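You operate a simulated robot arm through the tools that you are given. There is no shell and no other tool. Be economical: measure what you need, move in short steps, check, and stop when the job is done.

The job below is to be done with a simulated two-armed robot. You get a single attempt, and the scene is never put back.

Task
Wipe up the spill on the sideboard top with the pink cloth and put it back.

The check looks at the end state, three seconds after you hand in, the way a careful person would. Anything else that was tipped, shoved, dropped, spilled or broken makes it a failure. Flat cloth is picked up by pressing the open fingertips on it (5 to 10 N) and closing them slowly along it; thin cloth reads only 2 to 8 mm in the jaws.

Robot
Two 7-joint arms with two-finger parallel grippers on one trunk, on a base that drives. Base frame: it is fixed to the floor where the robot stands at the start and does not move with it; the origin is under the middle of the robot, x ahead of it, y to its left, z up. Lengths are in mm, angles in degrees, forces in N, time in s.
The left shoulder is at the start at [70, 188, 1290], the right one opposite. Places, roughly: pink cloth [600, 200, 900]. Payload 3.91 kg a hand.
The TCP of each hand is the grasp point between the finger pads, 30 mm short of the fingertips. In the tool frame z runs along the fingers and y along their closing line. Largest opening 110 mm; finger width 20, thickness 10; the body of the gripper, 48 by 112 mm, starts 55 mm behind the TCP.
Orientation is that of the tool frame in the base frame, as a unit quaternion [x, y, z, w]. With the fingers straight down and closing along the base's y, the tool's x points along the base's -x, its y along +y and its z along -z.

Tools
- The arms move only by the tool apply_moves. It takes "left_plan", "right_plan" or both (then of equal length, played together; a hand with none holds still); each is a list of rows, each a list of 3 entries, a list of its own where there are three numbers: the shift along the tool's x, y, z in mm, then the turn, a rotation vector about the tool's x, y, z in degrees, then the gripper command, from -1 (fully open) to 1 (shut), values between in proportion. In form: [[[dx, dy, dz], [rx, ry, rz], fingers], ...]. A call has 1 to 12 rows; each row shifts and turns the commanded pose from where the row before left it, along the tool's axes as they then stand. Rows are played at 5 a second. More than 50 mm and 8.6 degrees between two rows, or a gripper value outside its range, and nothing of the call is played. Where a pose cannot be reached the arm comes as near as it can. A force on the tool above 40 N (or 10 N above the force at the start of the call, whichever is more), or a blocked arm, ends the call early, and 0.2 s more pass. The fingers move at their own pace (about 72 mm/s each) and stop on an object; they squeeze with about 25 N. The grip force told is the motor's: it shows also when the fingers shut on nothing. Time passes only in rows, and 0.2 s behind the last, so rows that do not move let the fingers close. It gives the time, the measured TCP pose, the force on the tool (base axes), the opening and the grip force at its end, in the units of the frame above (readings bear some noise), with the torque about the TCP (base axes, N m) and any sound that the robot's microphone picked up.
- Cameras (640 x 400 px; columns grow to the right, rows downward): "scene" is now at [132.4, 59.1, 1495.3]; the picture's right is [0.55, -0.83, 0.00], its down [-0.55, -0.36, -0.75] and it looks along [0.63, 0.41, -0.66] (base axes); focal length 270 px, centre (320, 200). "left" rides on the left gripper at [72, -17, -103] in its tool frame; the picture's right is [0.23, 0.97, 0.00], its down [-0.76, 0.18, -0.62] and it looks along [-0.61, 0.14, 0.78] (tool axes); focal length 222 px, centre (320, 200). "right" rides on the right gripper at [72, 17, -103] in its tool frame; the picture's right is [-0.23, 0.97, 0.00], its down [-0.76, -0.18, -0.62] and it looks along [-0.61, -0.14, 0.78] (tool axes); focal length 222 px, centre (320, 200). There is no depth. A picture from a camera that has moved, and an enlarged one, comes with that camera's place and axes in the base frame and with its lens. The place of the scene camera against the robot may be out by one fixed shift of up to 25 mm in any direction.
- camera(camera): a new picture of that camera. The clock stands still meanwhile.
- lift_body(by): slides the trunk up (or, below 0, down) by that many mm; the arms and the scene camera ride with it, the base frame stays. It gives what a move gives, with no picture.
- base_move(legs): drives the robot by 1 to 6 legs, each [ahead, turn to the left] in mm and degrees, along the robot's own axes; the way and the turn of a leg run together, so that a leg with both is an arc; at most 1500 mm and 180 degrees a leg. The arms and the cameras ride along, it lands a little off, and it stops where it bumps. It gives what a move gives.
- pan_tilt(pan, tilt): turns the head with the scene camera to pan (to the left, within 86 degrees either way) and tilt (down, from -29 to 69), counted from straight ahead of the robot. It gives what a move gives.
- zoom(camera, box): a new picture of the part [left, top, right, bottom] of that camera's present view, enlarged. The clock stands still meanwhile.
- sign_off(): hands the job in; it is judged then, once.

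Work in short steps. Places have to be worked out from the pictures, the camera data and where the tool is seen: move nearer, look again, correct. Check each grasp and each placing, and mend what went wrong. You have 120 turns and 108 pictures in all, those below and enlarged ones among them. Open the grippers and draw the arms clear of the work before you hand the job in, unless the task says otherwise; then end with one line.

The tools are called after "Emit:" by a JSON object that holds its "op" and its "data". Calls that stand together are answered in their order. apply_moves: Moves the arms, as the interface text tells. Its arguments: {"type":"object","properties":{"left_plan":{"type":"array","items":{"type":"array"}},"right_plan":{"type":"array","items":{"type":"array"}}},"required":[]} The other tools are called the same way: lift_body (by) slides the trunk up or down; base_move (legs) drives the base; pan_tilt (pan, tilt) turns the head that bears the scene camera; camera (camera) takes a picture; zoom (camera, box) takes an enlarged picture of a part of a camera's view; sign_off () hands the job in.

At the start:

```text
time_s: 0.0
left_position: [439.0, 455.9, 1160.4]
left_orientation: [0.0, 1.0, 0.001, 0.001]
left_wrist_force: [0.3, 0.1, -0.2]
left_ft_torque: [-0.03, 0.0, 0.01]
left_width: 109.8
left_grasp_force: 0.1
right_position: [453.1, 64.8, 1099.4]
right_orientation: [0.0, 1.0, 0.001, -0.001]
right_wrist_force: [0.1, 0.0, 0.5]
right_ft_torque: [0.01, -0.01, -0.03]
right_width: 110.3
right_grasp_force: 0.1
trunk travel left (down, up): [-800.0, 140.0]
robot x, y, heading: [-2.4, -3.3, 0.1]
head pan, tilt: [33.4, 41.5]
```

scene: 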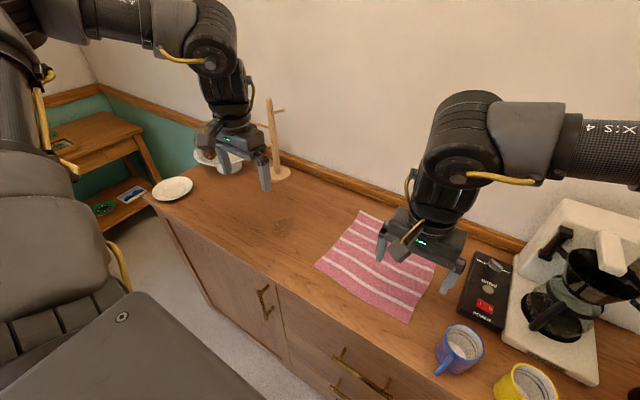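
right: 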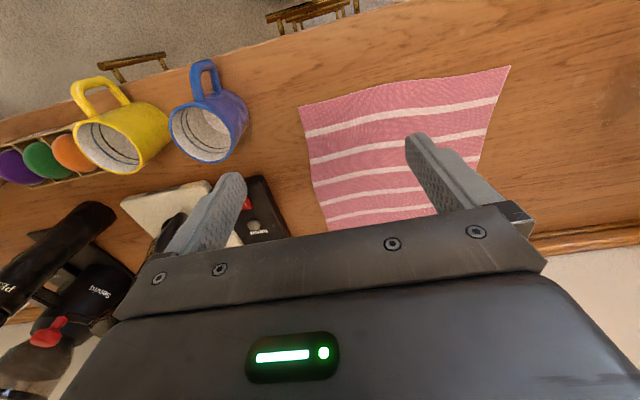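
left: 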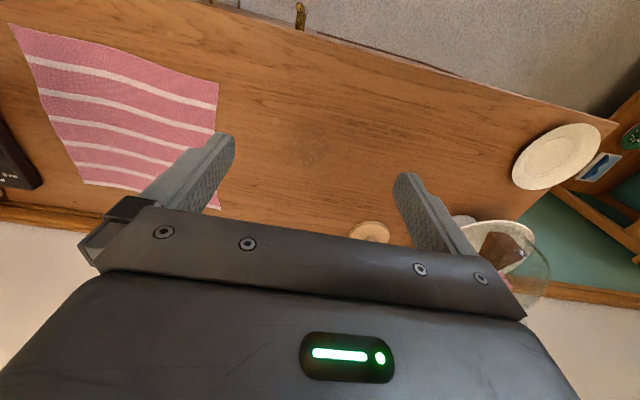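

The pink cloth lies flat in front of the right hand; a faint dark patch sits left of it near pixel (282,225). I zoom in on both.

Emit:
{"op": "zoom", "data": {"camera": "scene", "box": [200, 150, 360, 250]}}

Emit:
{"op": "zoom", "data": {"camera": "left", "box": [200, 60, 520, 260]}}

Emit:
{"op": "zoom", "data": {"camera": "scene", "box": [300, 190, 460, 340]}}

```text
4.00 times, centred on (280, 200) of scene
camera zoom: at [132.4, 59.1, 1495.3], right [0.55, -0.83, 0.0], down [-0.55, -0.36, -0.75], along [0.63, 0.41, -0.66], focal length 1082 px, centre (480, 200)
```

zoom: 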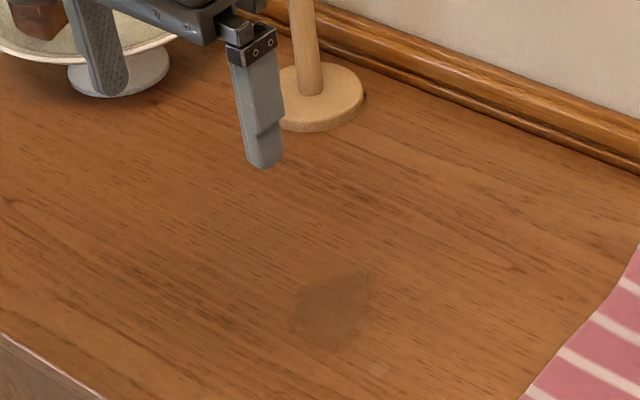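

```text
2.00 times, centred on (360, 160) of left
camera zoom: at [365.6, 441.1, 1264.8], right [-0.23, 0.97, 0.0], down [0.76, 0.18, 0.62], along [0.61, 0.14, -0.78], focal length 444 px, centre (240, 280)
```

zoom: 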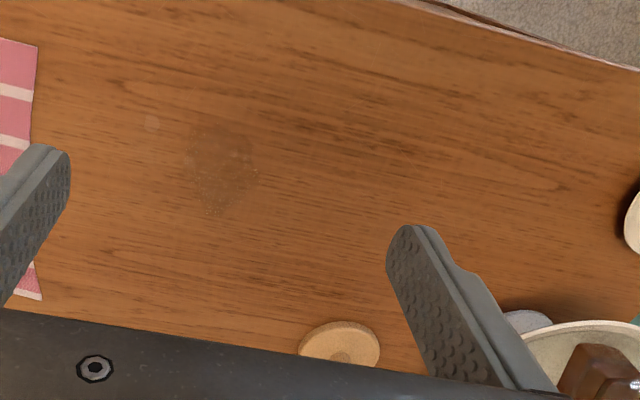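

```text
2.67 times, centred on (380, 265) of scene
camera zoom: at [132.4, 59.1, 1495.3], right [0.55, -0.83, 0.0], down [-0.55, -0.36, -0.75], along [0.63, 0.41, -0.66], focal length 721 px, centre (160, 27)
```

zoom: 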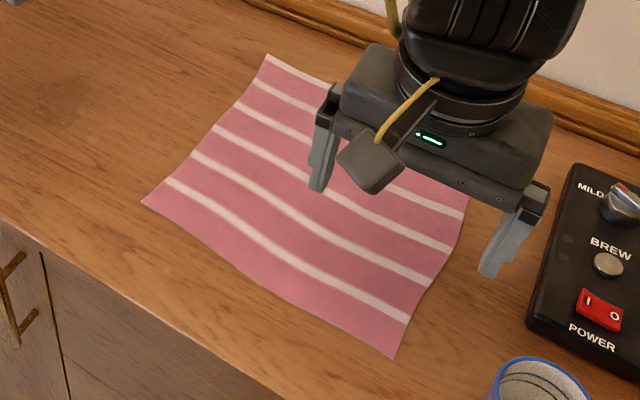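

The spill shows as a patch at about x 520–615, y 430–505, with a droplet near (532,391). The cloth lies flat over about x 485–785, y 25–335. I plan to pinch the cloth near its left edge and drag it over the spill, so I bring the left hand above (560,305).

Emit:
{"op": "apply_moves", "data": {"left_plan": [[[-20, -25, 40], [0, 0, 0], -0.1], [[-20, -25, 40], [0, 0, 0], -0.1], [[-20, -25, 40], [0, 0, 0], -0.1], [[-20, -25, 40], [0, 0, 0], -0.1], [[-20, -25, 40], [0, 0, 0], -0.1], [[-20, -25, 40], [0, 0, 0], -0.1], [[0, 0, 0], [0, 0, 0], -0.1]], "right_plan": [[[0, -20, 0], [0, 0, 0], -1], [[0, -20, 0], [0, 0, 0], -1], [[0, -20, 0], [0, 0, 0], -1], [[0, -20, 0], [0, 0, 0], -1], [[0, -10, 0], [0, 0, 0], -1], [[0, 0, 0], [0, 0, 0], -1], [[0, 0, 0], [0, 0, 0], -1]]}}

Emit:
{"op": "camera", "data": {"camera": "left"}}

Emit:
{"op": "camera", "data": {"camera": "scene"}}

Emit:
{"op": "camera", "data": {"camera": "right"}}

```text
refused: row 1 steps farther than a row can; nothing moved
```

```text
101 pictures are left
camera left: at [365.6, 441.1, 1264.8], right [-0.23, 0.97, 0.0], down [0.76, 0.18, 0.62], along [0.61, 0.14, -0.78], focal length 222 px, centre (320, 200)
```

left: 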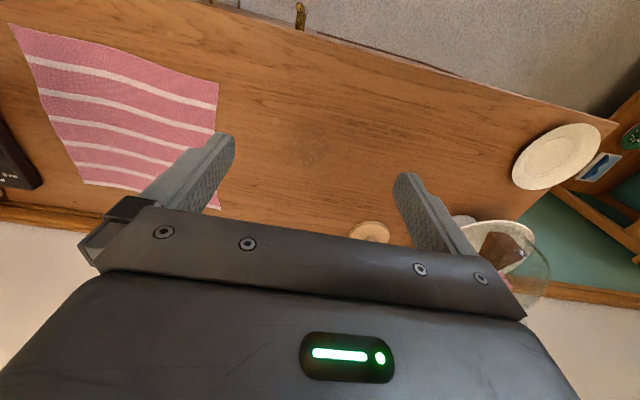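

```text
100 pictures are left
camera scene: at [132.4, 59.1, 1495.3], right [0.55, -0.83, 0.0], down [-0.55, -0.36, -0.75], along [0.63, 0.41, -0.66], focal length 270 px, centre (320, 200)
```

scene: 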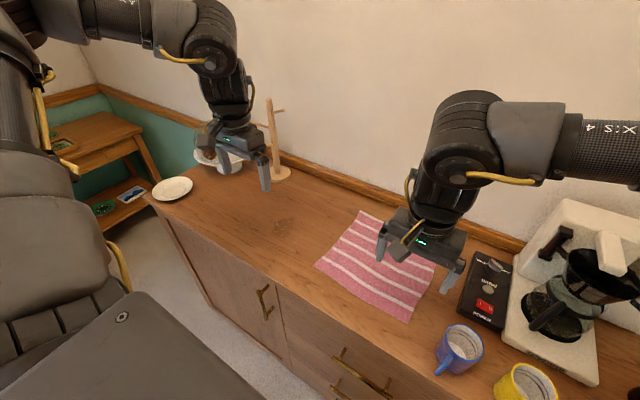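

```text
99 pictures are left
camera right: at [380.0, 81.7, 1201.8], right [0.23, 0.97, 0.0], down [0.76, -0.18, 0.62], along [0.61, -0.14, -0.78], focal length 222 px, centre (320, 200)
```

right: 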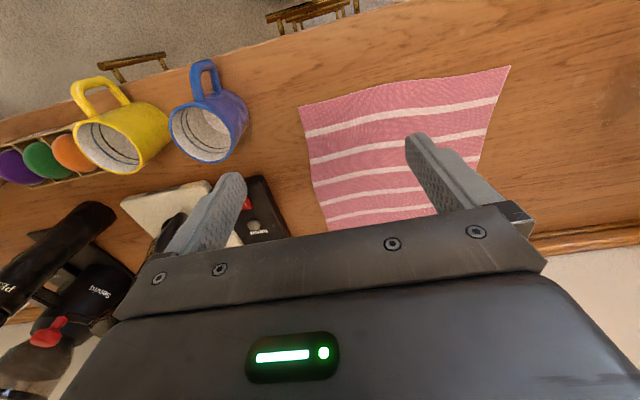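

The norm of each step was over 50 mm, so nothing moved. I repeat the move with smaller steps.

Emit:
{"op": "apply_moves", "data": {"left_plan": [[[-15, -19, 30], [0, 0, 0], -0.1], [[-15, -19, 30], [0, 0, 0], -0.1], [[-15, -19, 30], [0, 0, 0], -0.1], [[-15, -19, 30], [0, 0, 0], -0.1], [[-15, -19, 30], [0, 0, 0], -0.1], [[-15, -19, 30], [0, 0, 0], -0.1], [[-15, -19, 30], [0, 0, 0], -0.1], [[-15, -19, 30], [0, 0, 0], -0.1], [[0, 0, 0], [0, 0, 0], -0.1]], "right_plan": [[[0, -20, 0], [0, 0, 0], -1], [[0, -20, 0], [0, 0, 0], -1], [[0, -20, 0], [0, 0, 0], -1], [[0, -20, 0], [0, 0, 0], -1], [[0, -10, 0], [0, 0, 0], -1], [[0, 0, 0], [0, 0, 0], -1], [[0, 0, 0], [0, 0, 0], -1], [[0, 0, 0], [0, 0, 0], -1], [[0, 0, 0], [0, 0, 0], -1]]}}

Emit:
{"op": "camera", "data": {"camera": "left"}}

Emit:
{"op": "camera", "data": {"camera": "scene"}}

```text
time_s: 2.0
left_position: [519.9, 340.8, 972.6]
left_orientation: [0.0, 1.0, -0.001, -0.001]
left_wrist_force: [0.3, -0.3, -0.3]
left_ft_torque: [-0.01, 0.0, 0.02]
left_width: 60.6
left_grasp_force: 0.1
left hand out of reach, approached as far as the arm can: row 7, 8
right_position: [450.1, -24.6, 1098.6]
right_orientation: [0.0, 1.0, 0.001, 0.0]
right_wrist_force: [-0.1, -0.4, -0.1]
right_ft_torque: [-0.02, 0.0, 0.0]
right_width: 110.1
right_grasp_force: 0.1
trunk travel left (down, up): [-800.0, 140.0]
robot x, y, heading: [-1.2, -3.2, -0.1]
head pan, tilt: [33.4, 41.5]
```

```text
98 pictures are left
camera left: at [446.9, 325.7, 1077.2], right [-0.23, 0.97, 0.0], down [0.76, 0.18, 0.62], along [0.61, 0.14, -0.78], focal length 222 px, centre (320, 200)
```

left: 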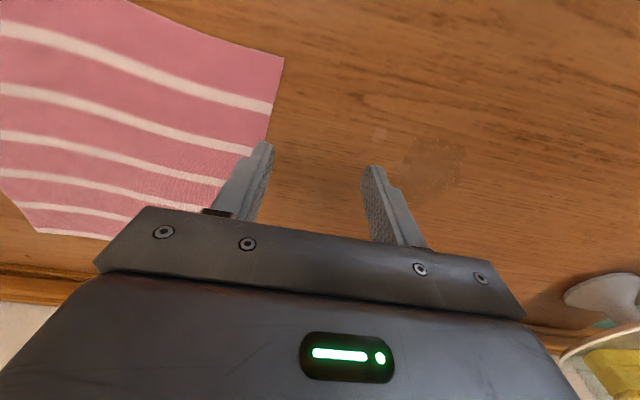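

```text
97 pictures are left
camera scene: at [133.1, 59.5, 1495.2], right [0.55, -0.83, 0.0], down [-0.55, -0.36, -0.75], along [0.63, 0.41, -0.66], focal length 270 px, centre (320, 200)
```

scene: 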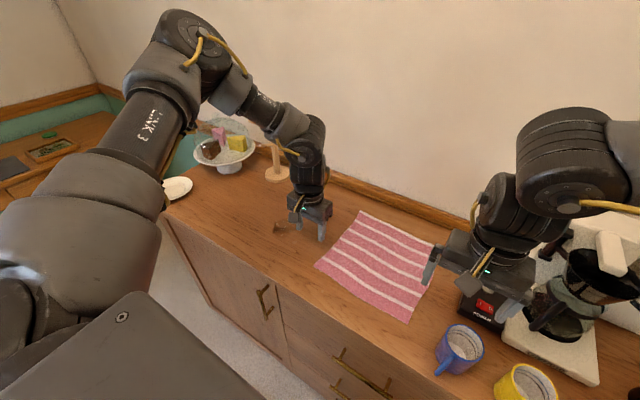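

Triangulating between the two views puts the top at z≈883, higher than I assumed. The cloth's left edge is then at y≈303, the spill is centred on about (543,464), and the droplet is at (512,396). I move the hand over the cloth edge and lower it a little to test reach.

Emit:
{"op": "apply_moves", "data": {"left_plan": [[[0, -18, 0], [0, 0, 0], 0.2], [[0, -18, 0], [0, 0, 0], 0.2], [[0, -18, 0], [0, 0, 0], 0.2], [[0, -17, 0], [0, 0, 0], 0.2], [[0, 0, 15], [0, 0, 0], 0.2], [[0, 0, 15], [0, 0, 0], 0.2], [[0, 0, 0], [0, 0, 0], 0.2]]}}

Emit:
{"op": "camera", "data": {"camera": "left"}}

```text
time_s: 3.6
left_position: [489.7, 308.5, 981.3]
left_orientation: [0.0, 1.0, -0.001, 0.0]
left_wrist_force: [0.6, -0.1, 0.3]
left_ft_torque: [-0.01, -0.01, 0.01]
left_width: 43.8
left_grasp_force: 0.0
left hand out of reach, approached as far as the arm can: row 1, 2, 3, 4, 5, 6
right_position: [450.1, -24.1, 1098.1]
right_orientation: [-0.001, 1.0, 0.0, 0.0]
right_wrist_force: [-1.0, 0.0, -0.2]
right_ft_torque: [-0.03, -0.02, -0.01]
right_width: 110.2
right_grasp_force: 0.1
trunk travel left (down, up): [-800.0, 140.0]
robot x, y, heading: [-3.5, -1.7, 0.1]
head pan, tilt: [33.4, 41.5]
```

```text
96 pictures are left
camera left: at [417.3, 292.3, 1084.2], right [-0.23, 0.97, 0.0], down [0.76, 0.18, 0.62], along [0.61, 0.14, -0.78], focal length 222 px, centre (320, 200)
```

left: 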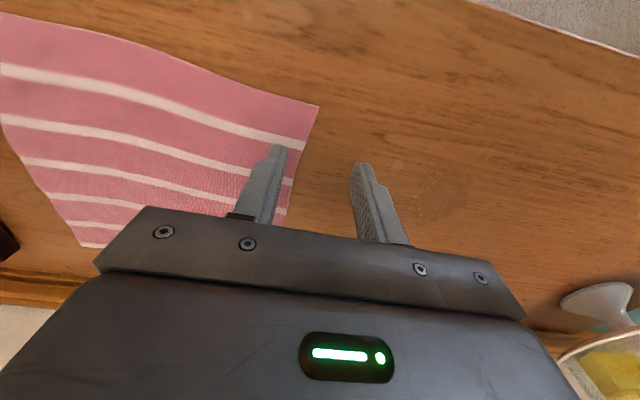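

The left arm is held back by its own limits at this trunk height. I raise both hands 120 mm and then lower the trunk by the same 120 mm, which brings the shoulders closer to the work.

Emit:
{"op": "apply_moves", "data": {"left_plan": [[[0, 0, -30], [0, 0, 0], 0.2], [[0, 0, -30], [0, 0, 0], 0.2], [[0, 0, -30], [0, 0, 0], 0.2], [[0, 0, -30], [0, 0, 0], 0.2]], "right_plan": [[[0, 0, -30], [0, 0, 0], -1], [[0, 0, -30], [0, 0, 0], -1], [[0, 0, -30], [0, 0, 0], -1], [[0, 0, -30], [0, 0, 0], -1]]}}

Emit:
{"op": "lift_body", "data": {"by": -120}}

Emit:
{"op": "apply_moves", "data": {"left_plan": [[[-10, -13, 0], [0, 0, 0], 0.2], [[-10, -13, 0], [0, 0, 0], 0.2], [[-10, -12, 0], [0, 0, 0], 0.2], [[0, 0, 15], [0, 0, 0], 0.2], [[0, 0, 15], [0, 0, 0], 0.2], [[0, 0, 0], [0, 0, 0], 0.2]]}}

Emit:
{"op": "camera", "data": {"camera": "left"}}

Emit:
{"op": "camera", "data": {"camera": "scene"}}

```text
time_s: 4.6
left_position: [488.4, 309.0, 1103.6]
left_orientation: [0.0, 1.0, 0.0, 0.002]
left_wrist_force: [-1.3, 0.0, -0.7]
left_ft_torque: [-0.01, -0.03, 0.0]
left_width: 44.3
left_grasp_force: 0.1
right_position: [447.7, -24.1, 1219.0]
right_orientation: [0.0, 1.0, 0.001, 0.002]
right_wrist_force: [-0.3, -0.1, -0.1]
right_ft_torque: [0.01, 0.01, 0.03]
right_width: 110.3
right_grasp_force: 0.1
trunk travel left (down, up): [-800.0, 140.0]
robot x, y, heading: [0.3, -2.3, -0.0]
head pan, tilt: [33.4, 41.5]
```

```text
time_s: 6.1
left_position: [489.6, 309.5, 982.4]
left_orientation: [0.0, 1.0, 0.0, 0.0]
left_wrist_force: [0.2, -0.4, 1.2]
left_ft_torque: [-0.03, 0.04, -0.01]
left_width: 43.8
left_grasp_force: 0.0
right_position: [451.0, -25.3, 1098.6]
right_orientation: [0.0, 1.0, 0.0, 0.0]
right_wrist_force: [-0.5, -0.1, -0.5]
right_ft_torque: [-0.01, 0.03, 0.0]
right_width: 110.3
right_grasp_force: 0.0
trunk travel left (down, up): [-680.0, 260.0]
robot x, y, heading: [2.4, 0.9, -0.0]
head pan, tilt: [33.4, 41.5]
```

```text
time_s: 7.5
left_position: [518.9, 272.7, 950.3]
left_orientation: [0.0, 1.0, 0.0, 0.001]
left_wrist_force: [0.1, -0.3, 0.0]
left_ft_torque: [-0.02, 0.0, -0.01]
left_width: 43.9
left_grasp_force: 0.1
right_position: [450.7, -25.3, 1098.1]
right_orientation: [0.0, 1.0, -0.001, 0.0]
right_wrist_force: [-0.3, -0.2, 0.1]
right_ft_torque: [-0.01, -0.03, 0.03]
right_width: 109.9
right_grasp_force: 0.0
trunk travel left (down, up): [-680.0, 260.0]
robot x, y, heading: [-0.4, -0.7, -0.1]
head pan, tilt: [33.4, 41.5]
```

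```text
95 pictures are left
camera left: at [445.5, 256.5, 1054.1], right [-0.23, 0.97, 0.0], down [0.76, 0.18, 0.62], along [0.61, 0.14, -0.78], focal length 222 px, centre (320, 200)
```

left: 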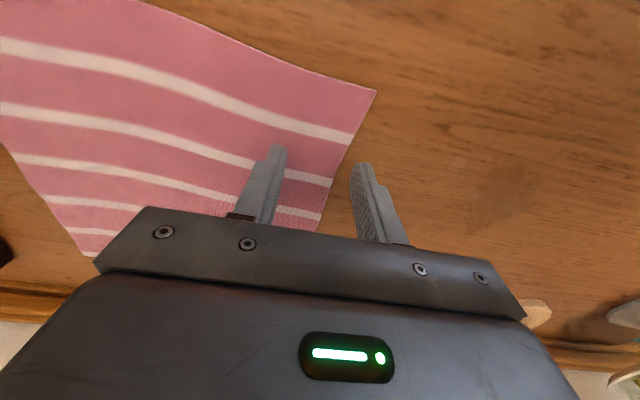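

```text
94 pictures are left
camera scene: at [132.3, 58.7, 1375.3], right [0.55, -0.83, 0.0], down [-0.55, -0.36, -0.75], along [0.63, 0.41, -0.66], focal length 270 px, centre (320, 200)
```

scene: 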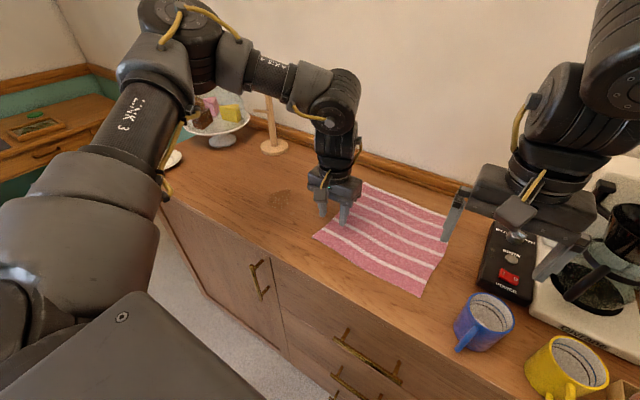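

Reach is fine now. The outer finger sits right over the cloth edge, so I shift 18 mm inward and go down to just above contact.

Emit:
{"op": "apply_moves", "data": {"left_plan": [[[0, -18, 0], [0, 0, 0], 0.2], [[0, 0, 14], [0, 0, 0], 0.2], [[0, 0, 12], [0, 0, 0], 0.2], [[0, 0, 0], [0, 0, 0], 0.2]]}}

Emit:
{"op": "camera", "data": {"camera": "left"}}

```text
time_s: 8.5
left_position: [509.2, 265.8, 931.9]
left_orientation: [0.0, 1.0, -0.002, 0.001]
left_wrist_force: [-0.8, 0.4, -0.6]
left_ft_torque: [0.0, 0.0, -0.02]
left_width: 44.0
left_grasp_force: 0.0
left hand out of reach, approached as far as the arm can: row 1, 2, 3
right_position: [451.0, -24.8, 1098.2]
right_orientation: [0.0, 1.0, 0.0, 0.001]
right_wrist_force: [-0.2, -0.2, 0.5]
right_ft_torque: [-0.01, -0.02, 0.03]
right_width: 109.8
right_grasp_force: 0.0
trunk travel left (down, up): [-680.0, 260.0]
robot x, y, heading: [-0.2, -0.8, -0.2]
head pan, tilt: [33.4, 41.5]
```

```text
93 pictures are left
camera left: at [436.5, 251.0, 1035.5], right [-0.23, 0.97, 0.0], down [0.76, 0.18, 0.62], along [0.61, 0.14, -0.78], focal length 222 px, centre (320, 200)
```

left: 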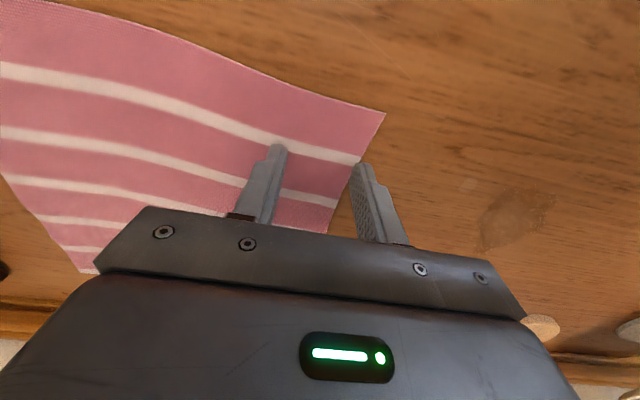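

This is still at an arm limit, so I repeat the trick with a larger trunk drop.

Emit:
{"op": "apply_moves", "data": {"left_plan": [[[0, 0, -40], [0, 0, 0], 0.2], [[0, 0, -40], [0, 0, 0], 0.2], [[0, 0, -40], [0, 0, 0], 0.2], [[0, 0, -40], [0, 0, 0], 0.2]], "right_plan": [[[0, 0, -40], [0, 0, 0], -1], [[0, 0, -40], [0, 0, 0], -1], [[0, 0, -40], [0, 0, 0], -1], [[0, 0, -40], [0, 0, 0], -1]]}}

Emit:
{"op": "lift_body", "data": {"by": -150}}

Emit:
{"op": "apply_moves", "data": {"left_plan": [[[-5, -8, 0], [0, 0, 0], 0.2], [[-5, -7, 0], [0, 0, 0], 0.2], [[0, 0, 8], [0, 0, 0], 0.2], [[0, 0, 8], [0, 0, 0], 0.2], [[0, 0, 0], [0, 0, 0], 0.2]]}}

Emit:
{"op": "camera", "data": {"camera": "left"}}

```text
time_s: 9.5
left_position: [508.7, 265.4, 1089.4]
left_orientation: [0.0, 1.0, 0.0, 0.0]
left_wrist_force: [-0.3, 0.2, -0.1]
left_ft_torque: [-0.01, -0.04, 0.02]
left_width: 43.9
left_grasp_force: 0.1
right_position: [449.9, -23.5, 1261.2]
right_orientation: [-0.001, 1.0, 0.0, 0.001]
right_wrist_force: [0.6, 0.2, -0.1]
right_ft_torque: [-0.01, -0.04, 0.02]
right_width: 110.3
right_grasp_force: 0.1
trunk travel left (down, up): [-680.0, 260.0]
robot x, y, heading: [1.5, -2.6, 0.0]
head pan, tilt: [33.4, 41.5]
```

```text
time_s: 11.2
left_position: [511.6, 264.9, 938.3]
left_orientation: [-0.001, 1.0, 0.0, 0.0]
left_wrist_force: [-0.1, -0.1, 0.2]
left_ft_torque: [-0.02, -0.01, -0.02]
left_width: 43.9
left_grasp_force: 0.0
right_position: [452.0, -24.1, 1109.4]
right_orientation: [0.0, 1.0, 0.0, 0.0]
right_wrist_force: [-0.2, -0.2, -0.2]
right_ft_torque: [0.01, 0.01, 0.02]
right_width: 110.0
right_grasp_force: 0.1
trunk travel left (down, up): [-530.0, 410.0]
robot x, y, heading: [-1.3, 1.9, -0.2]
head pan, tilt: [33.4, 41.5]
```

```text
time_s: 12.4
left_position: [510.9, 265.1, 920.3]
left_orientation: [0.0, 1.0, 0.001, 0.0]
left_wrist_force: [0.7, -0.1, 0.8]
left_ft_torque: [0.0, 0.01, 0.0]
left_width: 44.1
left_grasp_force: 0.0
left hand out of reach, approached as far as the arm can: row 1, 2
right_position: [454.1, -24.6, 1108.7]
right_orientation: [0.0, 1.0, 0.0, 0.0]
right_wrist_force: [-0.2, 0.8, 0.5]
right_ft_torque: [0.0, 0.0, -0.03]
right_width: 110.1
right_grasp_force: 0.1
trunk travel left (down, up): [-530.0, 410.0]
robot x, y, heading: [0.3, -1.2, -0.0]
head pan, tilt: [33.4, 41.5]
```

```text
92 pictures are left
camera left: at [438.3, 249.7, 1024.7], right [-0.23, 0.97, 0.0], down [0.76, 0.18, 0.62], along [0.61, 0.14, -0.78], focal length 222 px, centre (320, 200)
```

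left: 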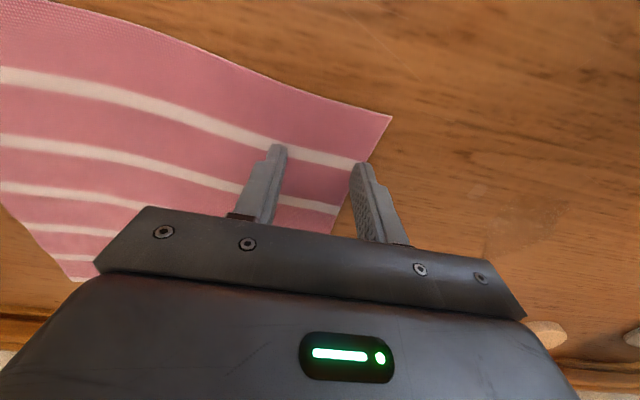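

The limit lies toward −y regardless of trunk height, so it is probably a wrist joint. I yaw the hand clockwise seen from above, following the arm, and try moving inward again.

Emit:
{"op": "apply_moves", "data": {"left_plan": [[[0, 0, -10], [0, 0, 8], 0.2], [[0, 0, 0], [0, 0, 8], 0.2], [[0, 0, 0], [0, 0, 8], 0.2], [[-3, -7, 0], [0, 0, 0], 0.2], [[-3, -7, 0], [0, 0, 0], 0.2], [[0, 0, 0], [0, 0, 0], 0.2]]}}

Emit:
{"op": "camera", "data": {"camera": "left"}}

```text
time_s: 13.8
left_position: [506.3, 253.9, 927.1]
left_orientation: [0.208, 0.978, -0.003, 0.001]
left_wrist_force: [-0.2, -0.5, -0.7]
left_ft_torque: [0.01, 0.02, 0.04]
left_width: 44.2
left_grasp_force: 0.1
left hand out of reach, approached as far as the arm can: row 5
right_position: [452.5, -25.3, 1110.5]
right_orientation: [0.0, 1.0, 0.0, 0.0]
right_wrist_force: [0.4, -0.5, -0.4]
right_ft_torque: [0.01, 0.0, -0.01]
right_width: 110.0
right_grasp_force: 0.0
trunk travel left (down, up): [-530.0, 410.0]
robot x, y, heading: [-1.3, -0.2, 0.0]
head pan, tilt: [33.4, 41.5]
```

```text
91 pictures are left
camera left: at [432.5, 270.1, 1031.5], right [0.19, 0.98, 0.0], down [0.77, -0.15, 0.63], along [0.61, -0.12, -0.78], focal length 222 px, centre (320, 200)
```

left: 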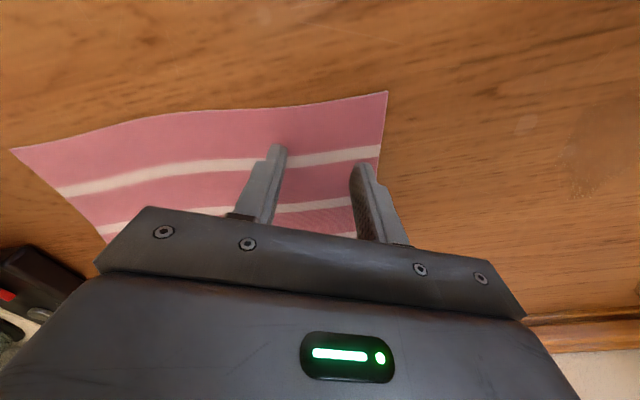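

Both fingertips are now over the cloth, with 10–15 mm of margin on the outer one. I lower in small steps toward contact.

Emit:
{"op": "apply_moves", "data": {"left_plan": [[[0, 0, 4], [0, 0, 0], 0.2], [[0, 0, 4], [0, 0, 0], 0.2], [[0, 0, 3], [0, 0, 0], 0.2], [[0, 0, 0], [0, 0, 0], 0.2]]}}

```text
time_s: 14.8
left_position: [505.0, 255.0, 917.1]
left_orientation: [0.208, 0.978, 0.0, 0.0]
left_wrist_force: [0.1, 0.2, -0.4]
left_ft_torque: [0.0, 0.02, 0.02]
left_width: 44.1
left_grasp_force: 0.0
right_position: [451.7, -24.1, 1109.2]
right_orientation: [0.0, 1.0, 0.0, 0.0]
right_wrist_force: [-0.1, -0.4, -0.1]
right_ft_torque: [0.03, 0.01, 0.01]
right_width: 109.8
right_grasp_force: 0.0
trunk travel left (down, up): [-530.0, 410.0]
robot x, y, heading: [-1.3, 0.3, 0.1]
head pan, tilt: [33.4, 41.5]
```

No contact at TCP z 917, so I keep stepping down.

Emit:
{"op": "apply_moves", "data": {"left_plan": [[[0, 0, 2], [0, 0, 0], 0.2], [[0, 0, 2], [0, 0, 0], 0.2], [[0, 0, 0], [0, 0, 0], 0.2]]}}

```text
time_s: 15.7
left_position: [505.6, 255.6, 913.5]
left_orientation: [0.209, 0.978, 0.001, 0.0]
left_wrist_force: [0.0, 0.2, -0.9]
left_ft_torque: [0.02, -0.04, 0.0]
left_width: 44.1
left_grasp_force: 0.0
right_position: [452.4, -23.3, 1109.4]
right_orientation: [0.0, 1.0, 0.001, 0.0]
right_wrist_force: [0.4, 0.7, -0.9]
right_ft_torque: [0.01, 0.0, -0.03]
right_width: 110.2
right_grasp_force: 0.0
trunk travel left (down, up): [-530.0, 410.0]
robot x, y, heading: [0.6, -0.4, 0.0]
head pan, tilt: [33.4, 41.5]
```

Still nothing, so I step down another 4 mm.

Emit:
{"op": "apply_moves", "data": {"left_plan": [[[0, 0, 2], [0, 0, 0], 0.2], [[0, 0, 2], [0, 0, 0], 0.2], [[0, 0, 0], [0, 0, 0], 0.2]]}}

Emit:
{"op": "camera", "data": {"camera": "left"}}

```text
time_s: 16.4
left_position: [505.3, 255.1, 911.1]
left_orientation: [0.208, 0.978, 0.0, 0.004]
left_wrist_force: [2.7, 4.6, 23.9]
left_ft_torque: [0.11, 0.0, -0.04]
left_width: 44.0
left_grasp_force: 0.1
right_position: [450.8, -25.1, 1110.8]
right_orientation: [0.0, 1.0, 0.0, 0.0]
right_wrist_force: [-0.8, 0.6, -0.2]
right_ft_torque: [-0.03, 0.01, 0.01]
right_width: 109.8
right_grasp_force: 0.1
trunk travel left (down, up): [-530.0, 410.0]
robot x, y, heading: [0.6, -3.7, -0.1]
head pan, tilt: [33.4, 41.5]
```

```text
90 pictures are left
camera left: at [431.0, 270.9, 1014.9], right [0.19, 0.98, 0.0], down [0.76, -0.15, 0.63], along [0.62, -0.12, -0.78], focal length 222 px, centre (320, 200)
```

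left: 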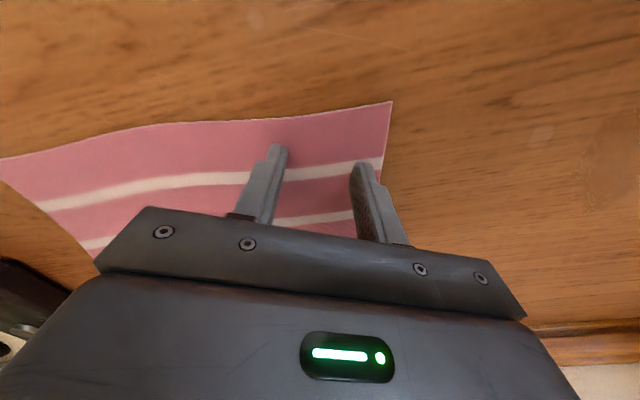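

The tool reads 24 N, which is too hard. I back off 1.3 mm for about 8 N.

Emit:
{"op": "apply_moves", "data": {"left_plan": [[[0, 0, -1.3], [0, 0, 0], 0.2], [[0, 0, 0], [0, 0, 0], 0.2]]}}

```text
time_s: 17.1
left_position: [505.9, 256.1, 910.4]
left_orientation: [0.207, 0.978, 0.001, 0.001]
left_wrist_force: [2.6, 4.1, 22.3]
left_ft_torque: [0.14, -0.03, -0.01]
left_width: 43.8
left_grasp_force: 0.1
right_position: [450.7, -25.4, 1111.1]
right_orientation: [0.0, 1.0, 0.0, 0.001]
right_wrist_force: [0.2, 0.8, -0.3]
right_ft_torque: [0.03, 0.0, -0.01]
right_width: 110.0
right_grasp_force: 0.0
trunk travel left (down, up): [-530.0, 410.0]
robot x, y, heading: [1.7, -1.9, 0.3]
head pan, tilt: [33.4, 41.5]
```

The force is still 22 N. I back off further.

Emit:
{"op": "apply_moves", "data": {"left_plan": [[[0, 0, -1.5], [0, 0, 0], 0.2], [[0, 0, 0], [0, 0, 0], 0.2]]}}

```text
time_s: 17.6
left_position: [505.6, 255.8, 909.8]
left_orientation: [0.208, 0.978, 0.0, 0.0]
left_wrist_force: [1.6, 1.5, 11.1]
left_ft_torque: [0.15, -0.14, -0.01]
left_width: 44.0
left_grasp_force: 0.0
right_position: [452.1, -25.3, 1110.9]
right_orientation: [0.0, 1.0, 0.0, 0.001]
right_wrist_force: [0.1, 0.3, 0.4]
right_ft_torque: [0.02, -0.03, 0.0]
right_width: 109.8
right_grasp_force: 0.0
trunk travel left (down, up): [-530.0, 410.0]
robot x, y, heading: [1.1, -2.3, 0.1]
head pan, tilt: [33.4, 41.5]
```

The force is down to about 11 N. I lift a touch more and close slowly along the cloth.

Emit:
{"op": "apply_moves", "data": {"left_plan": [[[0, 0, -0.4], [0, 0, 0], 0.27], [[0, 0, 0], [0, 0, 0], 0.34], [[0, 0, 0], [0, 0, 0], 0.41], [[0, 0, 0], [0, 0, 0], 0.48], [[0, 0, 0], [0, 0, 0], 0.55], [[0, 0, 0], [0, 0, 0], 0.62], [[0, 0, 0], [0, 0, 0], 0.69], [[0, 0, 0], [0, 0, 0], 0.76], [[0, 0, 0], [0, 0, 0], 0.83], [[0, 0, 0], [0, 0, 0], 0.9], [[0, 0, 0], [0, 0, 0], 1], [[0, 0, 0], [0, 0, 0], 1]]}}

Emit:
{"op": "camera", "data": {"camera": "left"}}

```text
time_s: 20.2
left_position: [506.9, 255.7, 912.5]
left_orientation: [0.208, 0.978, 0.0, 0.0]
left_wrist_force: [-0.5, 0.5, -0.7]
left_ft_torque: [-0.01, -0.03, 0.03]
left_width: 2.4
left_grasp_force: 25.1
right_position: [452.8, -24.8, 1109.4]
right_orientation: [-0.001, 1.0, 0.0, 0.0]
right_wrist_force: [0.1, -0.1, 1.2]
right_ft_torque: [0.03, 0.04, 0.01]
right_width: 110.0
right_grasp_force: 0.1
trunk travel left (down, up): [-530.0, 410.0]
robot x, y, heading: [-3.3, 0.8, -0.0]
head pan, tilt: [33.4, 41.5]
```

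```text
89 pictures are left
camera left: at [432.1, 271.1, 1016.2], right [0.19, 0.98, 0.0], down [0.77, -0.15, 0.62], along [0.61, -0.12, -0.78], focal length 222 px, centre (320, 200)
```

left: 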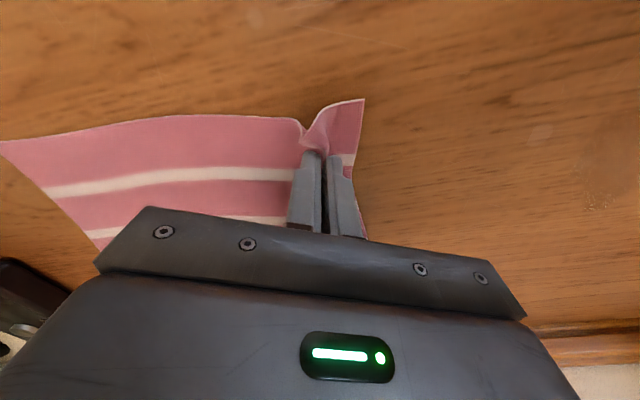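

The jaws read 2.4 mm and a fold of cloth stands between the pads, so it is gripped. I drag it 120 mm toward +y, just clear of the top, and look.

Emit:
{"op": "apply_moves", "data": {"left_plan": [[[0, 0, -4], [0, 0, 0], 1], [[6, 14, 0], [0, 0, 0], 1], [[8, 18, 0], [0, 0, 0], 1], [[8, 18, 0], [0, 0, 0], 1], [[8, 18, 0], [0, 0, 0], 1], [[8, 18, 0], [0, 0, 0], 1], [[8, 18, 0], [0, 0, 0], 1], [[4, 9, 0], [0, 0, 0], 1], [[0, 0, 0], [0, 0, 0], 1]]}}

Emit:
{"op": "camera", "data": {"camera": "left"}}

Emit:
{"op": "camera", "data": {"camera": "scene"}}

```text
time_s: 22.2
left_position: [505.7, 380.0, 920.7]
left_orientation: [0.208, 0.978, 0.001, 0.0]
left_wrist_force: [-1.1, -0.1, -0.8]
left_ft_torque: [0.02, -0.05, 0.02]
left_width: 2.1
left_grasp_force: 25.0
right_position: [452.5, -24.1, 1110.7]
right_orientation: [0.001, 1.0, 0.0, -0.001]
right_wrist_force: [0.3, 0.5, 0.1]
right_ft_torque: [0.02, -0.01, -0.03]
right_width: 109.9
right_grasp_force: 0.0
trunk travel left (down, up): [-530.0, 410.0]
robot x, y, heading: [-3.4, 1.4, -0.4]
head pan, tilt: [33.4, 41.5]
```

```text
88 pictures are left
camera left: at [433.2, 395.3, 1023.3], right [0.19, 0.98, 0.0], down [0.77, -0.15, 0.62], along [0.61, -0.12, -0.78], focal length 222 px, centre (320, 200)
```

left: 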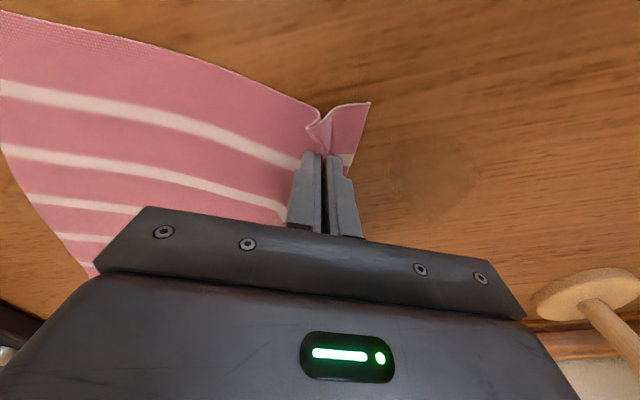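

```text
87 pictures are left
camera scene: at [132.3, 58.9, 1225.3], right [0.55, -0.83, 0.0], down [-0.55, -0.36, -0.75], along [0.63, 0.41, -0.66], focal length 270 px, centre (320, 200)
```

scene: 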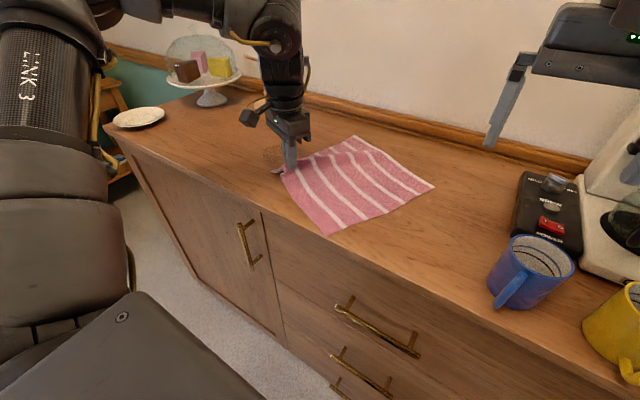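

The cloth follows and stays flat. I press it down on the near side of the droplet.

Emit:
{"op": "apply_moves", "data": {"left_plan": [[[0, 0, 4], [0, 0, 0], 1], [[0, 0, 4], [0, 0, 0], 1], [[0, 0, 2], [0, 0, 0], 1], [[0, 0, 0], [0, 0, 0], 1]]}}

```text
time_s: 23.2
left_position: [506.5, 379.0, 911.1]
left_orientation: [0.207, 0.978, 0.002, 0.004]
left_wrist_force: [3.8, 8.4, 38.1]
left_ft_torque: [0.3, -0.04, -0.05]
left_width: 2.3
left_grasp_force: 25.1
right_position: [450.5, -25.4, 1111.4]
right_orientation: [-0.001, 1.0, 0.001, 0.002]
right_wrist_force: [0.1, 0.2, -0.5]
right_ft_torque: [0.01, 0.03, 0.01]
right_width: 110.1
right_grasp_force: 0.1
trunk travel left (down, up): [-530.0, 410.0]
robot x, y, heading: [0.7, -1.7, 0.3]
head pan, tilt: [33.4, 41.5]
```

That reads 38 N. I back off about 3 mm.

Emit:
{"op": "apply_moves", "data": {"left_plan": [[[0, 0, -3], [0, 0, 0], 1], [[0, 0, 0], [0, 0, 0], 1]]}}

```text
time_s: 23.9
left_position: [506.0, 377.7, 910.9]
left_orientation: [0.208, 0.978, 0.001, 0.001]
left_wrist_force: [3.6, 6.6, 27.4]
left_ft_torque: [0.22, -0.09, 0.04]
left_width: 2.1
left_grasp_force: 25.1
right_position: [451.7, -25.5, 1110.0]
right_orientation: [0.001, 1.0, 0.001, 0.0]
right_wrist_force: [0.5, -0.7, 0.1]
right_ft_torque: [0.03, -0.01, 0.0]
right_width: 110.0
right_grasp_force: 0.0
trunk travel left (down, up): [-530.0, 410.0]
robot x, y, heading: [3.3, 0.2, -0.1]
head pan, tilt: [33.4, 41.5]
```

Another 2 mm up, and I start wiping slowly over the droplet.

Emit:
{"op": "apply_moves", "data": {"left_plan": [[[0, 0, -2], [0, 0, 0], 1], [[4, 9, 0], [0, 0, 0], 1], [[4, 9, 0], [0, 0, 0], 1], [[4, 9, 0], [0, 0, 0], 1], [[0, 0, 0], [0, 0, 0], 1]]}}

Emit:
{"op": "camera", "data": {"camera": "left"}}

```text
time_s: 25.1
left_position: [506.7, 409.0, 912.5]
left_orientation: [0.208, 0.978, 0.0, -0.001]
left_wrist_force: [0.0, 0.2, 1.4]
left_ft_torque: [-0.03, 0.01, -0.01]
left_width: 2.2
left_grasp_force: 24.7
right_position: [452.1, -24.2, 1109.2]
right_orientation: [0.0, 1.0, 0.0, 0.0]
right_wrist_force: [-0.6, -0.8, -0.3]
right_ft_torque: [0.01, -0.04, 0.03]
right_width: 110.3
right_grasp_force: 0.1
trunk travel left (down, up): [-530.0, 410.0]
robot x, y, heading: [-1.0, 0.3, 0.1]
head pan, tilt: [33.4, 41.5]
```

```text
86 pictures are left
camera left: at [432.8, 424.0, 1015.8], right [0.19, 0.98, 0.0], down [0.77, -0.15, 0.62], along [0.61, -0.12, -0.78], focal length 222 px, centre (320, 200)
```

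left: 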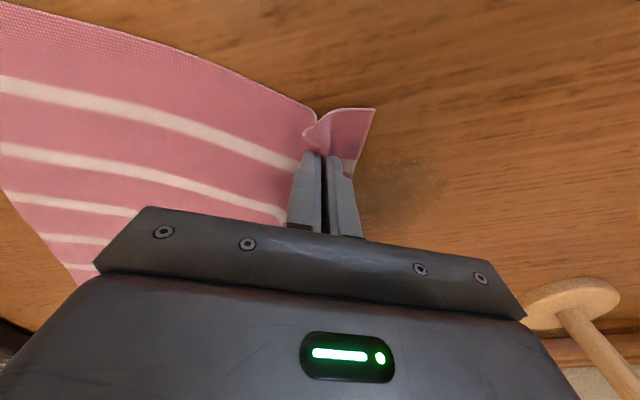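

The leading edge is at the patch rim. I press about 1 mm more and sweep diagonally into the spill.

Emit:
{"op": "apply_moves", "data": {"left_plan": [[[0, 0, 1], [0, 0, 0], 1], [[-5, 13, 0], [0, 0, 0], 1], [[-5, 13, 0], [0, 0, 0], 1], [[-5, 13, 0], [0, 0, 0], 1], [[5, 11, 0], [0, 0, 0], 1], [[5, 11, 0], [0, 0, 0], 1], [[5, 11, 0], [0, 0, 0], 1], [[5, 11, 0], [0, 0, 0], 1], [[5, 11, 0], [0, 0, 0], 1], [[0, 0, 0], [0, 0, 0], 1]]}}

Emit:
{"op": "camera", "data": {"camera": "left"}}

Emit:
{"op": "camera", "data": {"camera": "scene"}}

```text
time_s: 27.2
left_position: [534.2, 497.6, 911.6]
left_orientation: [0.208, 0.978, 0.001, 0.0]
left_wrist_force: [1.5, -4.9, 11.2]
left_ft_torque: [-0.12, -0.03, 0.0]
left_width: 2.3
left_grasp_force: 25.4
right_position: [451.9, -25.8, 1109.6]
right_orientation: [0.0, 1.0, 0.0, 0.0]
right_wrist_force: [0.4, -0.2, 0.1]
right_ft_torque: [-0.01, 0.0, -0.02]
right_width: 110.1
right_grasp_force: 0.1
trunk travel left (down, up): [-530.0, 410.0]
robot x, y, heading: [1.0, -1.1, 0.2]
head pan, tilt: [33.4, 41.5]
```

```text
85 pictures are left
camera left: at [460.8, 512.6, 1015.3], right [0.19, 0.98, 0.0], down [0.77, -0.15, 0.62], along [0.61, -0.12, -0.78], focal length 222 px, centre (320, 200)
```

left: 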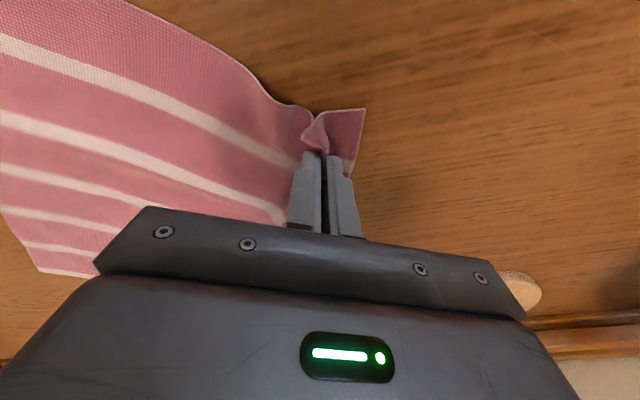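

```text
84 pictures are left
camera scene: at [131.4, 57.0, 1225.5], right [0.55, -0.83, 0.0], down [-0.55, -0.36, -0.75], along [0.63, 0.41, -0.66], focal length 270 px, centre (320, 200)
```

scene: 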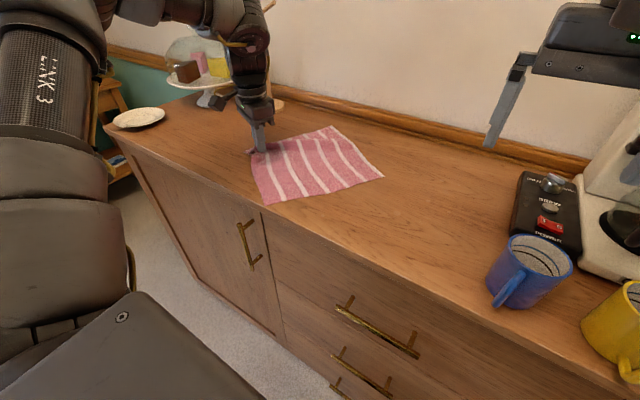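

The patch is now under the cloth. To scrub the whole area I sweep a small rectangle: +x, −y, −x, then +y.

Emit:
{"op": "apply_moves", "data": {"left_plan": [[[-13.7, 6.1, 0], [0, 0, 0], 1], [[-13.7, 6.1, 0], [0, 0, 0], 1], [[-13.7, 6.1, 0], [0, 0, 0], 1], [[-6.5, -14.6, 0], [0, 0, 0], 1], [[-6.5, -14.6, 0], [0, 0, 0], 1], [[-6.5, -14.6, 0], [0, 0, 0], 1], [[13.7, -6.1, 0], [0, 0, 0], 1], [[13.7, -6.1, 0], [0, 0, 0], 1], [[13.7, -6.1, 0], [0, 0, 0], 1], [[13.7, -6.1, 0], [0, 0, 0], 1], [[13.7, -6.1, 0], [0, 0, 0], 1], [[0, 0, 0], [0, 0, 0], 1]]}}

Emit:
{"op": "camera", "data": {"camera": "left"}}

Emit:
{"op": "camera", "data": {"camera": "scene"}}

```text
time_s: 29.9
left_position: [505.4, 452.1, 912.1]
left_orientation: [0.207, 0.978, 0.001, 0.0]
left_wrist_force: [4.9, 2.0, 15.9]
left_ft_torque: [0.04, -0.16, 0.0]
left_width: 2.2
left_grasp_force: 24.9
right_position: [451.0, -25.3, 1110.6]
right_orientation: [0.0, 1.0, 0.001, 0.001]
right_wrist_force: [0.2, -1.0, 0.2]
right_ft_torque: [0.01, 0.03, 0.02]
right_width: 109.9
right_grasp_force: 0.1
trunk travel left (down, up): [-530.0, 410.0]
robot x, y, heading: [1.2, 2.6, -0.2]
head pan, tilt: [33.4, 41.5]
```

```text
83 pictures are left
camera left: at [431.6, 466.8, 1015.3], right [0.19, 0.98, 0.0], down [0.77, -0.15, 0.62], along [0.61, -0.12, -0.78], focal length 222 px, centre (320, 200)
```

left: 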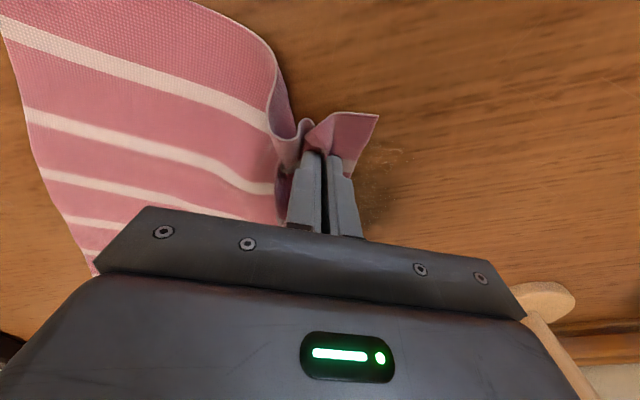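

```text
82 pictures are left
camera scene: at [131.5, 57.6, 1225.6], right [0.55, -0.83, 0.0], down [-0.55, -0.36, -0.75], along [0.63, 0.41, -0.66], focal length 270 px, centre (320, 200)
```

scene: 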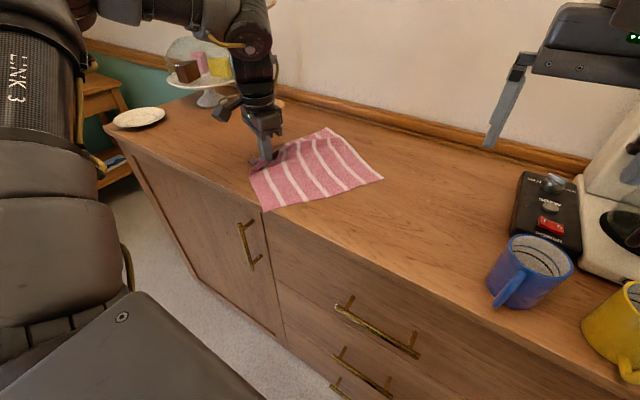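

Residue shows just beyond the flap at about (514–530,499). I scrub lanes in y at x = 505, 527 and 549.

Emit:
{"op": "apply_moves", "data": {"left_plan": [[[8.1, 18.3, 0], [0, 0, 0], 1], [[8.1, 18.3, 0], [0, 0, 0], 1], [[8.1, 18.3, 0], [0, 0, 0], 1], [[-20, 9, 0], [0, 0, 0], 1], [[-8.1, -18.3, 0], [0, 0, 0], 1], [[-8.1, -18.3, 0], [0, 0, 0], 1], [[-8.1, -18.3, 0], [0, 0, 0], 1], [[-20, 9, 0], [0, 0, 0], 1], [[8.1, 18.3, 0], [0, 0, 0], 1], [[8.1, 18.3, 0], [0, 0, 0], 1], [[8.1, 18.3, 0], [0, 0, 0], 1], [[0, 0, 0], [0, 0, 0], 1]]}}

Emit:
{"op": "camera", "data": {"camera": "left"}}

```text
time_s: 32.5
left_position: [548.9, 512.2, 911.2]
left_orientation: [0.208, 0.978, 0.0, 0.0]
left_wrist_force: [0.5, -0.4, 5.8]
left_ft_torque: [-0.02, -0.03, -0.03]
left_width: 2.0
left_grasp_force: 24.3
right_position: [453.3, -24.6, 1108.7]
right_orientation: [0.0, 1.0, 0.0, -0.001]
right_wrist_force: [0.7, 0.6, 0.1]
right_ft_torque: [-0.03, -0.01, 0.01]
right_width: 110.0
right_grasp_force: 0.0
trunk travel left (down, up): [-530.0, 410.0]
robot x, y, heading: [2.3, 1.0, -0.3]
head pan, tilt: [33.4, 41.5]
```

```text
81 pictures are left
camera left: at [475.4, 527.1, 1015.5], right [0.19, 0.98, 0.0], down [0.77, -0.15, 0.62], along [0.61, -0.12, -0.78], focal length 222 px, centre (320, 200)
```

left: 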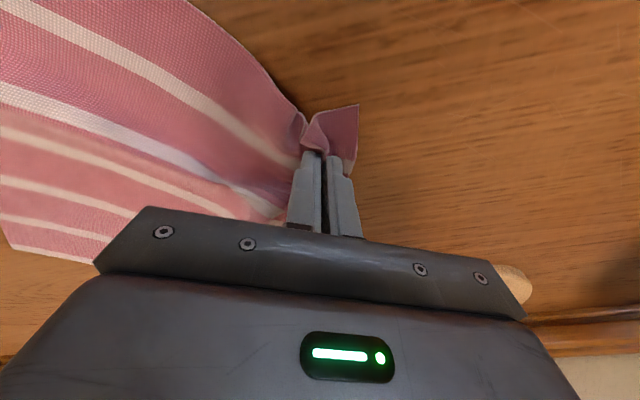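

The area just left of the cloth looks clean. I scrub two more lanes, at x = 570 and 590.

Emit:
{"op": "apply_moves", "data": {"left_plan": [[[-19, 8, 0], [0, 0, 0], 1], [[-8.1, -18.3, 0], [0, 0, 0], 1], [[-8.1, -18.3, 0], [0, 0, 0], 1], [[-8.1, -18.3, 0], [0, 0, 0], 1], [[-8.1, -18.3, 0], [0, 0, 0], 1], [[-17, 8, 0], [0, 0, 0], 1], [[8.1, 18.3, 0], [0, 0, 0], 1], [[8.1, 18.3, 0], [0, 0, 0], 1], [[8.1, 18.3, 0], [0, 0, 0], 1], [[0, 0, 0], [0, 0, 0], 1]]}}

Emit:
{"op": "camera", "data": {"camera": "left"}}

```text
time_s: 34.6
left_position: [586.0, 489.9, 912.6]
left_orientation: [0.208, 0.978, 0.0, 0.001]
left_wrist_force: [0.9, -3.9, 10.1]
left_ft_torque: [-0.07, -0.06, -0.05]
left_width: 2.0
left_grasp_force: 25.2
right_position: [453.1, -27.0, 1109.8]
right_orientation: [0.0, 1.0, 0.001, 0.001]
right_wrist_force: [0.6, 0.6, 0.0]
right_ft_torque: [0.01, -0.04, 0.0]
right_width: 109.9
right_grasp_force: 0.0
trunk travel left (down, up): [-530.0, 410.0]
robot x, y, heading: [0.6, 1.5, 0.2]
head pan, tilt: [33.4, 41.5]
```

```text
80 pictures are left
camera left: at [513.1, 504.3, 1015.4], right [0.19, 0.98, 0.0], down [0.77, -0.15, 0.62], along [0.61, -0.12, -0.78], focal length 222 px, centre (320, 200)
```

left: 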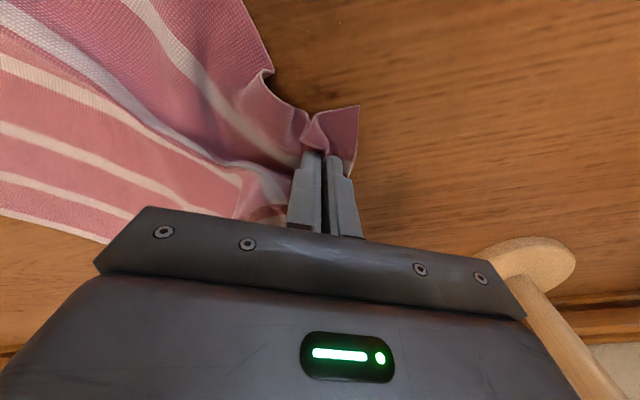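

Scrubbing is done. Before lifting I check how the cloth lies now, to plan the return.

Emit:
{"op": "camera", "data": {"camera": "scene"}}

Emit:
{"op": "camera", "data": {"camera": "right"}}

```text
79 pictures are left
camera scene: at [131.5, 57.4, 1225.5], right [0.55, -0.83, 0.0], down [-0.55, -0.36, -0.75], along [0.63, 0.41, -0.66], focal length 270 px, centre (320, 200)
```

scene: 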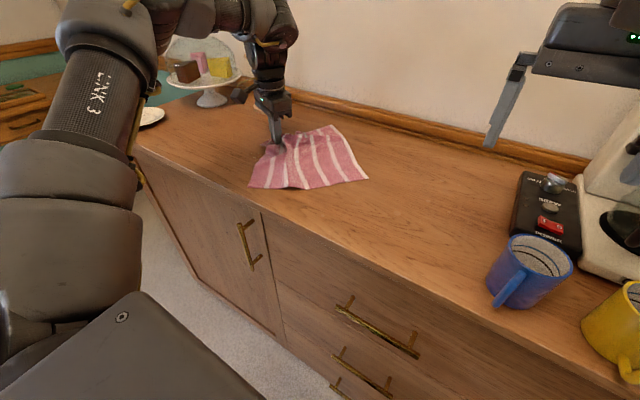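

```text
78 pictures are left
camera right: at [379.6, -9.1, 1213.1], right [0.23, 0.97, 0.0], down [0.76, -0.18, 0.62], along [0.61, -0.14, -0.78], focal length 222 px, centre (320, 200)
```

right: 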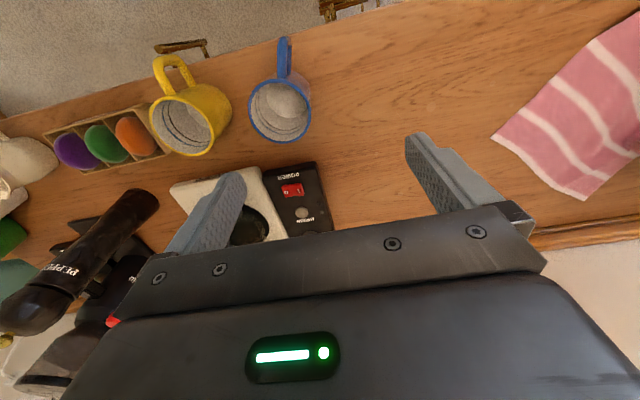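

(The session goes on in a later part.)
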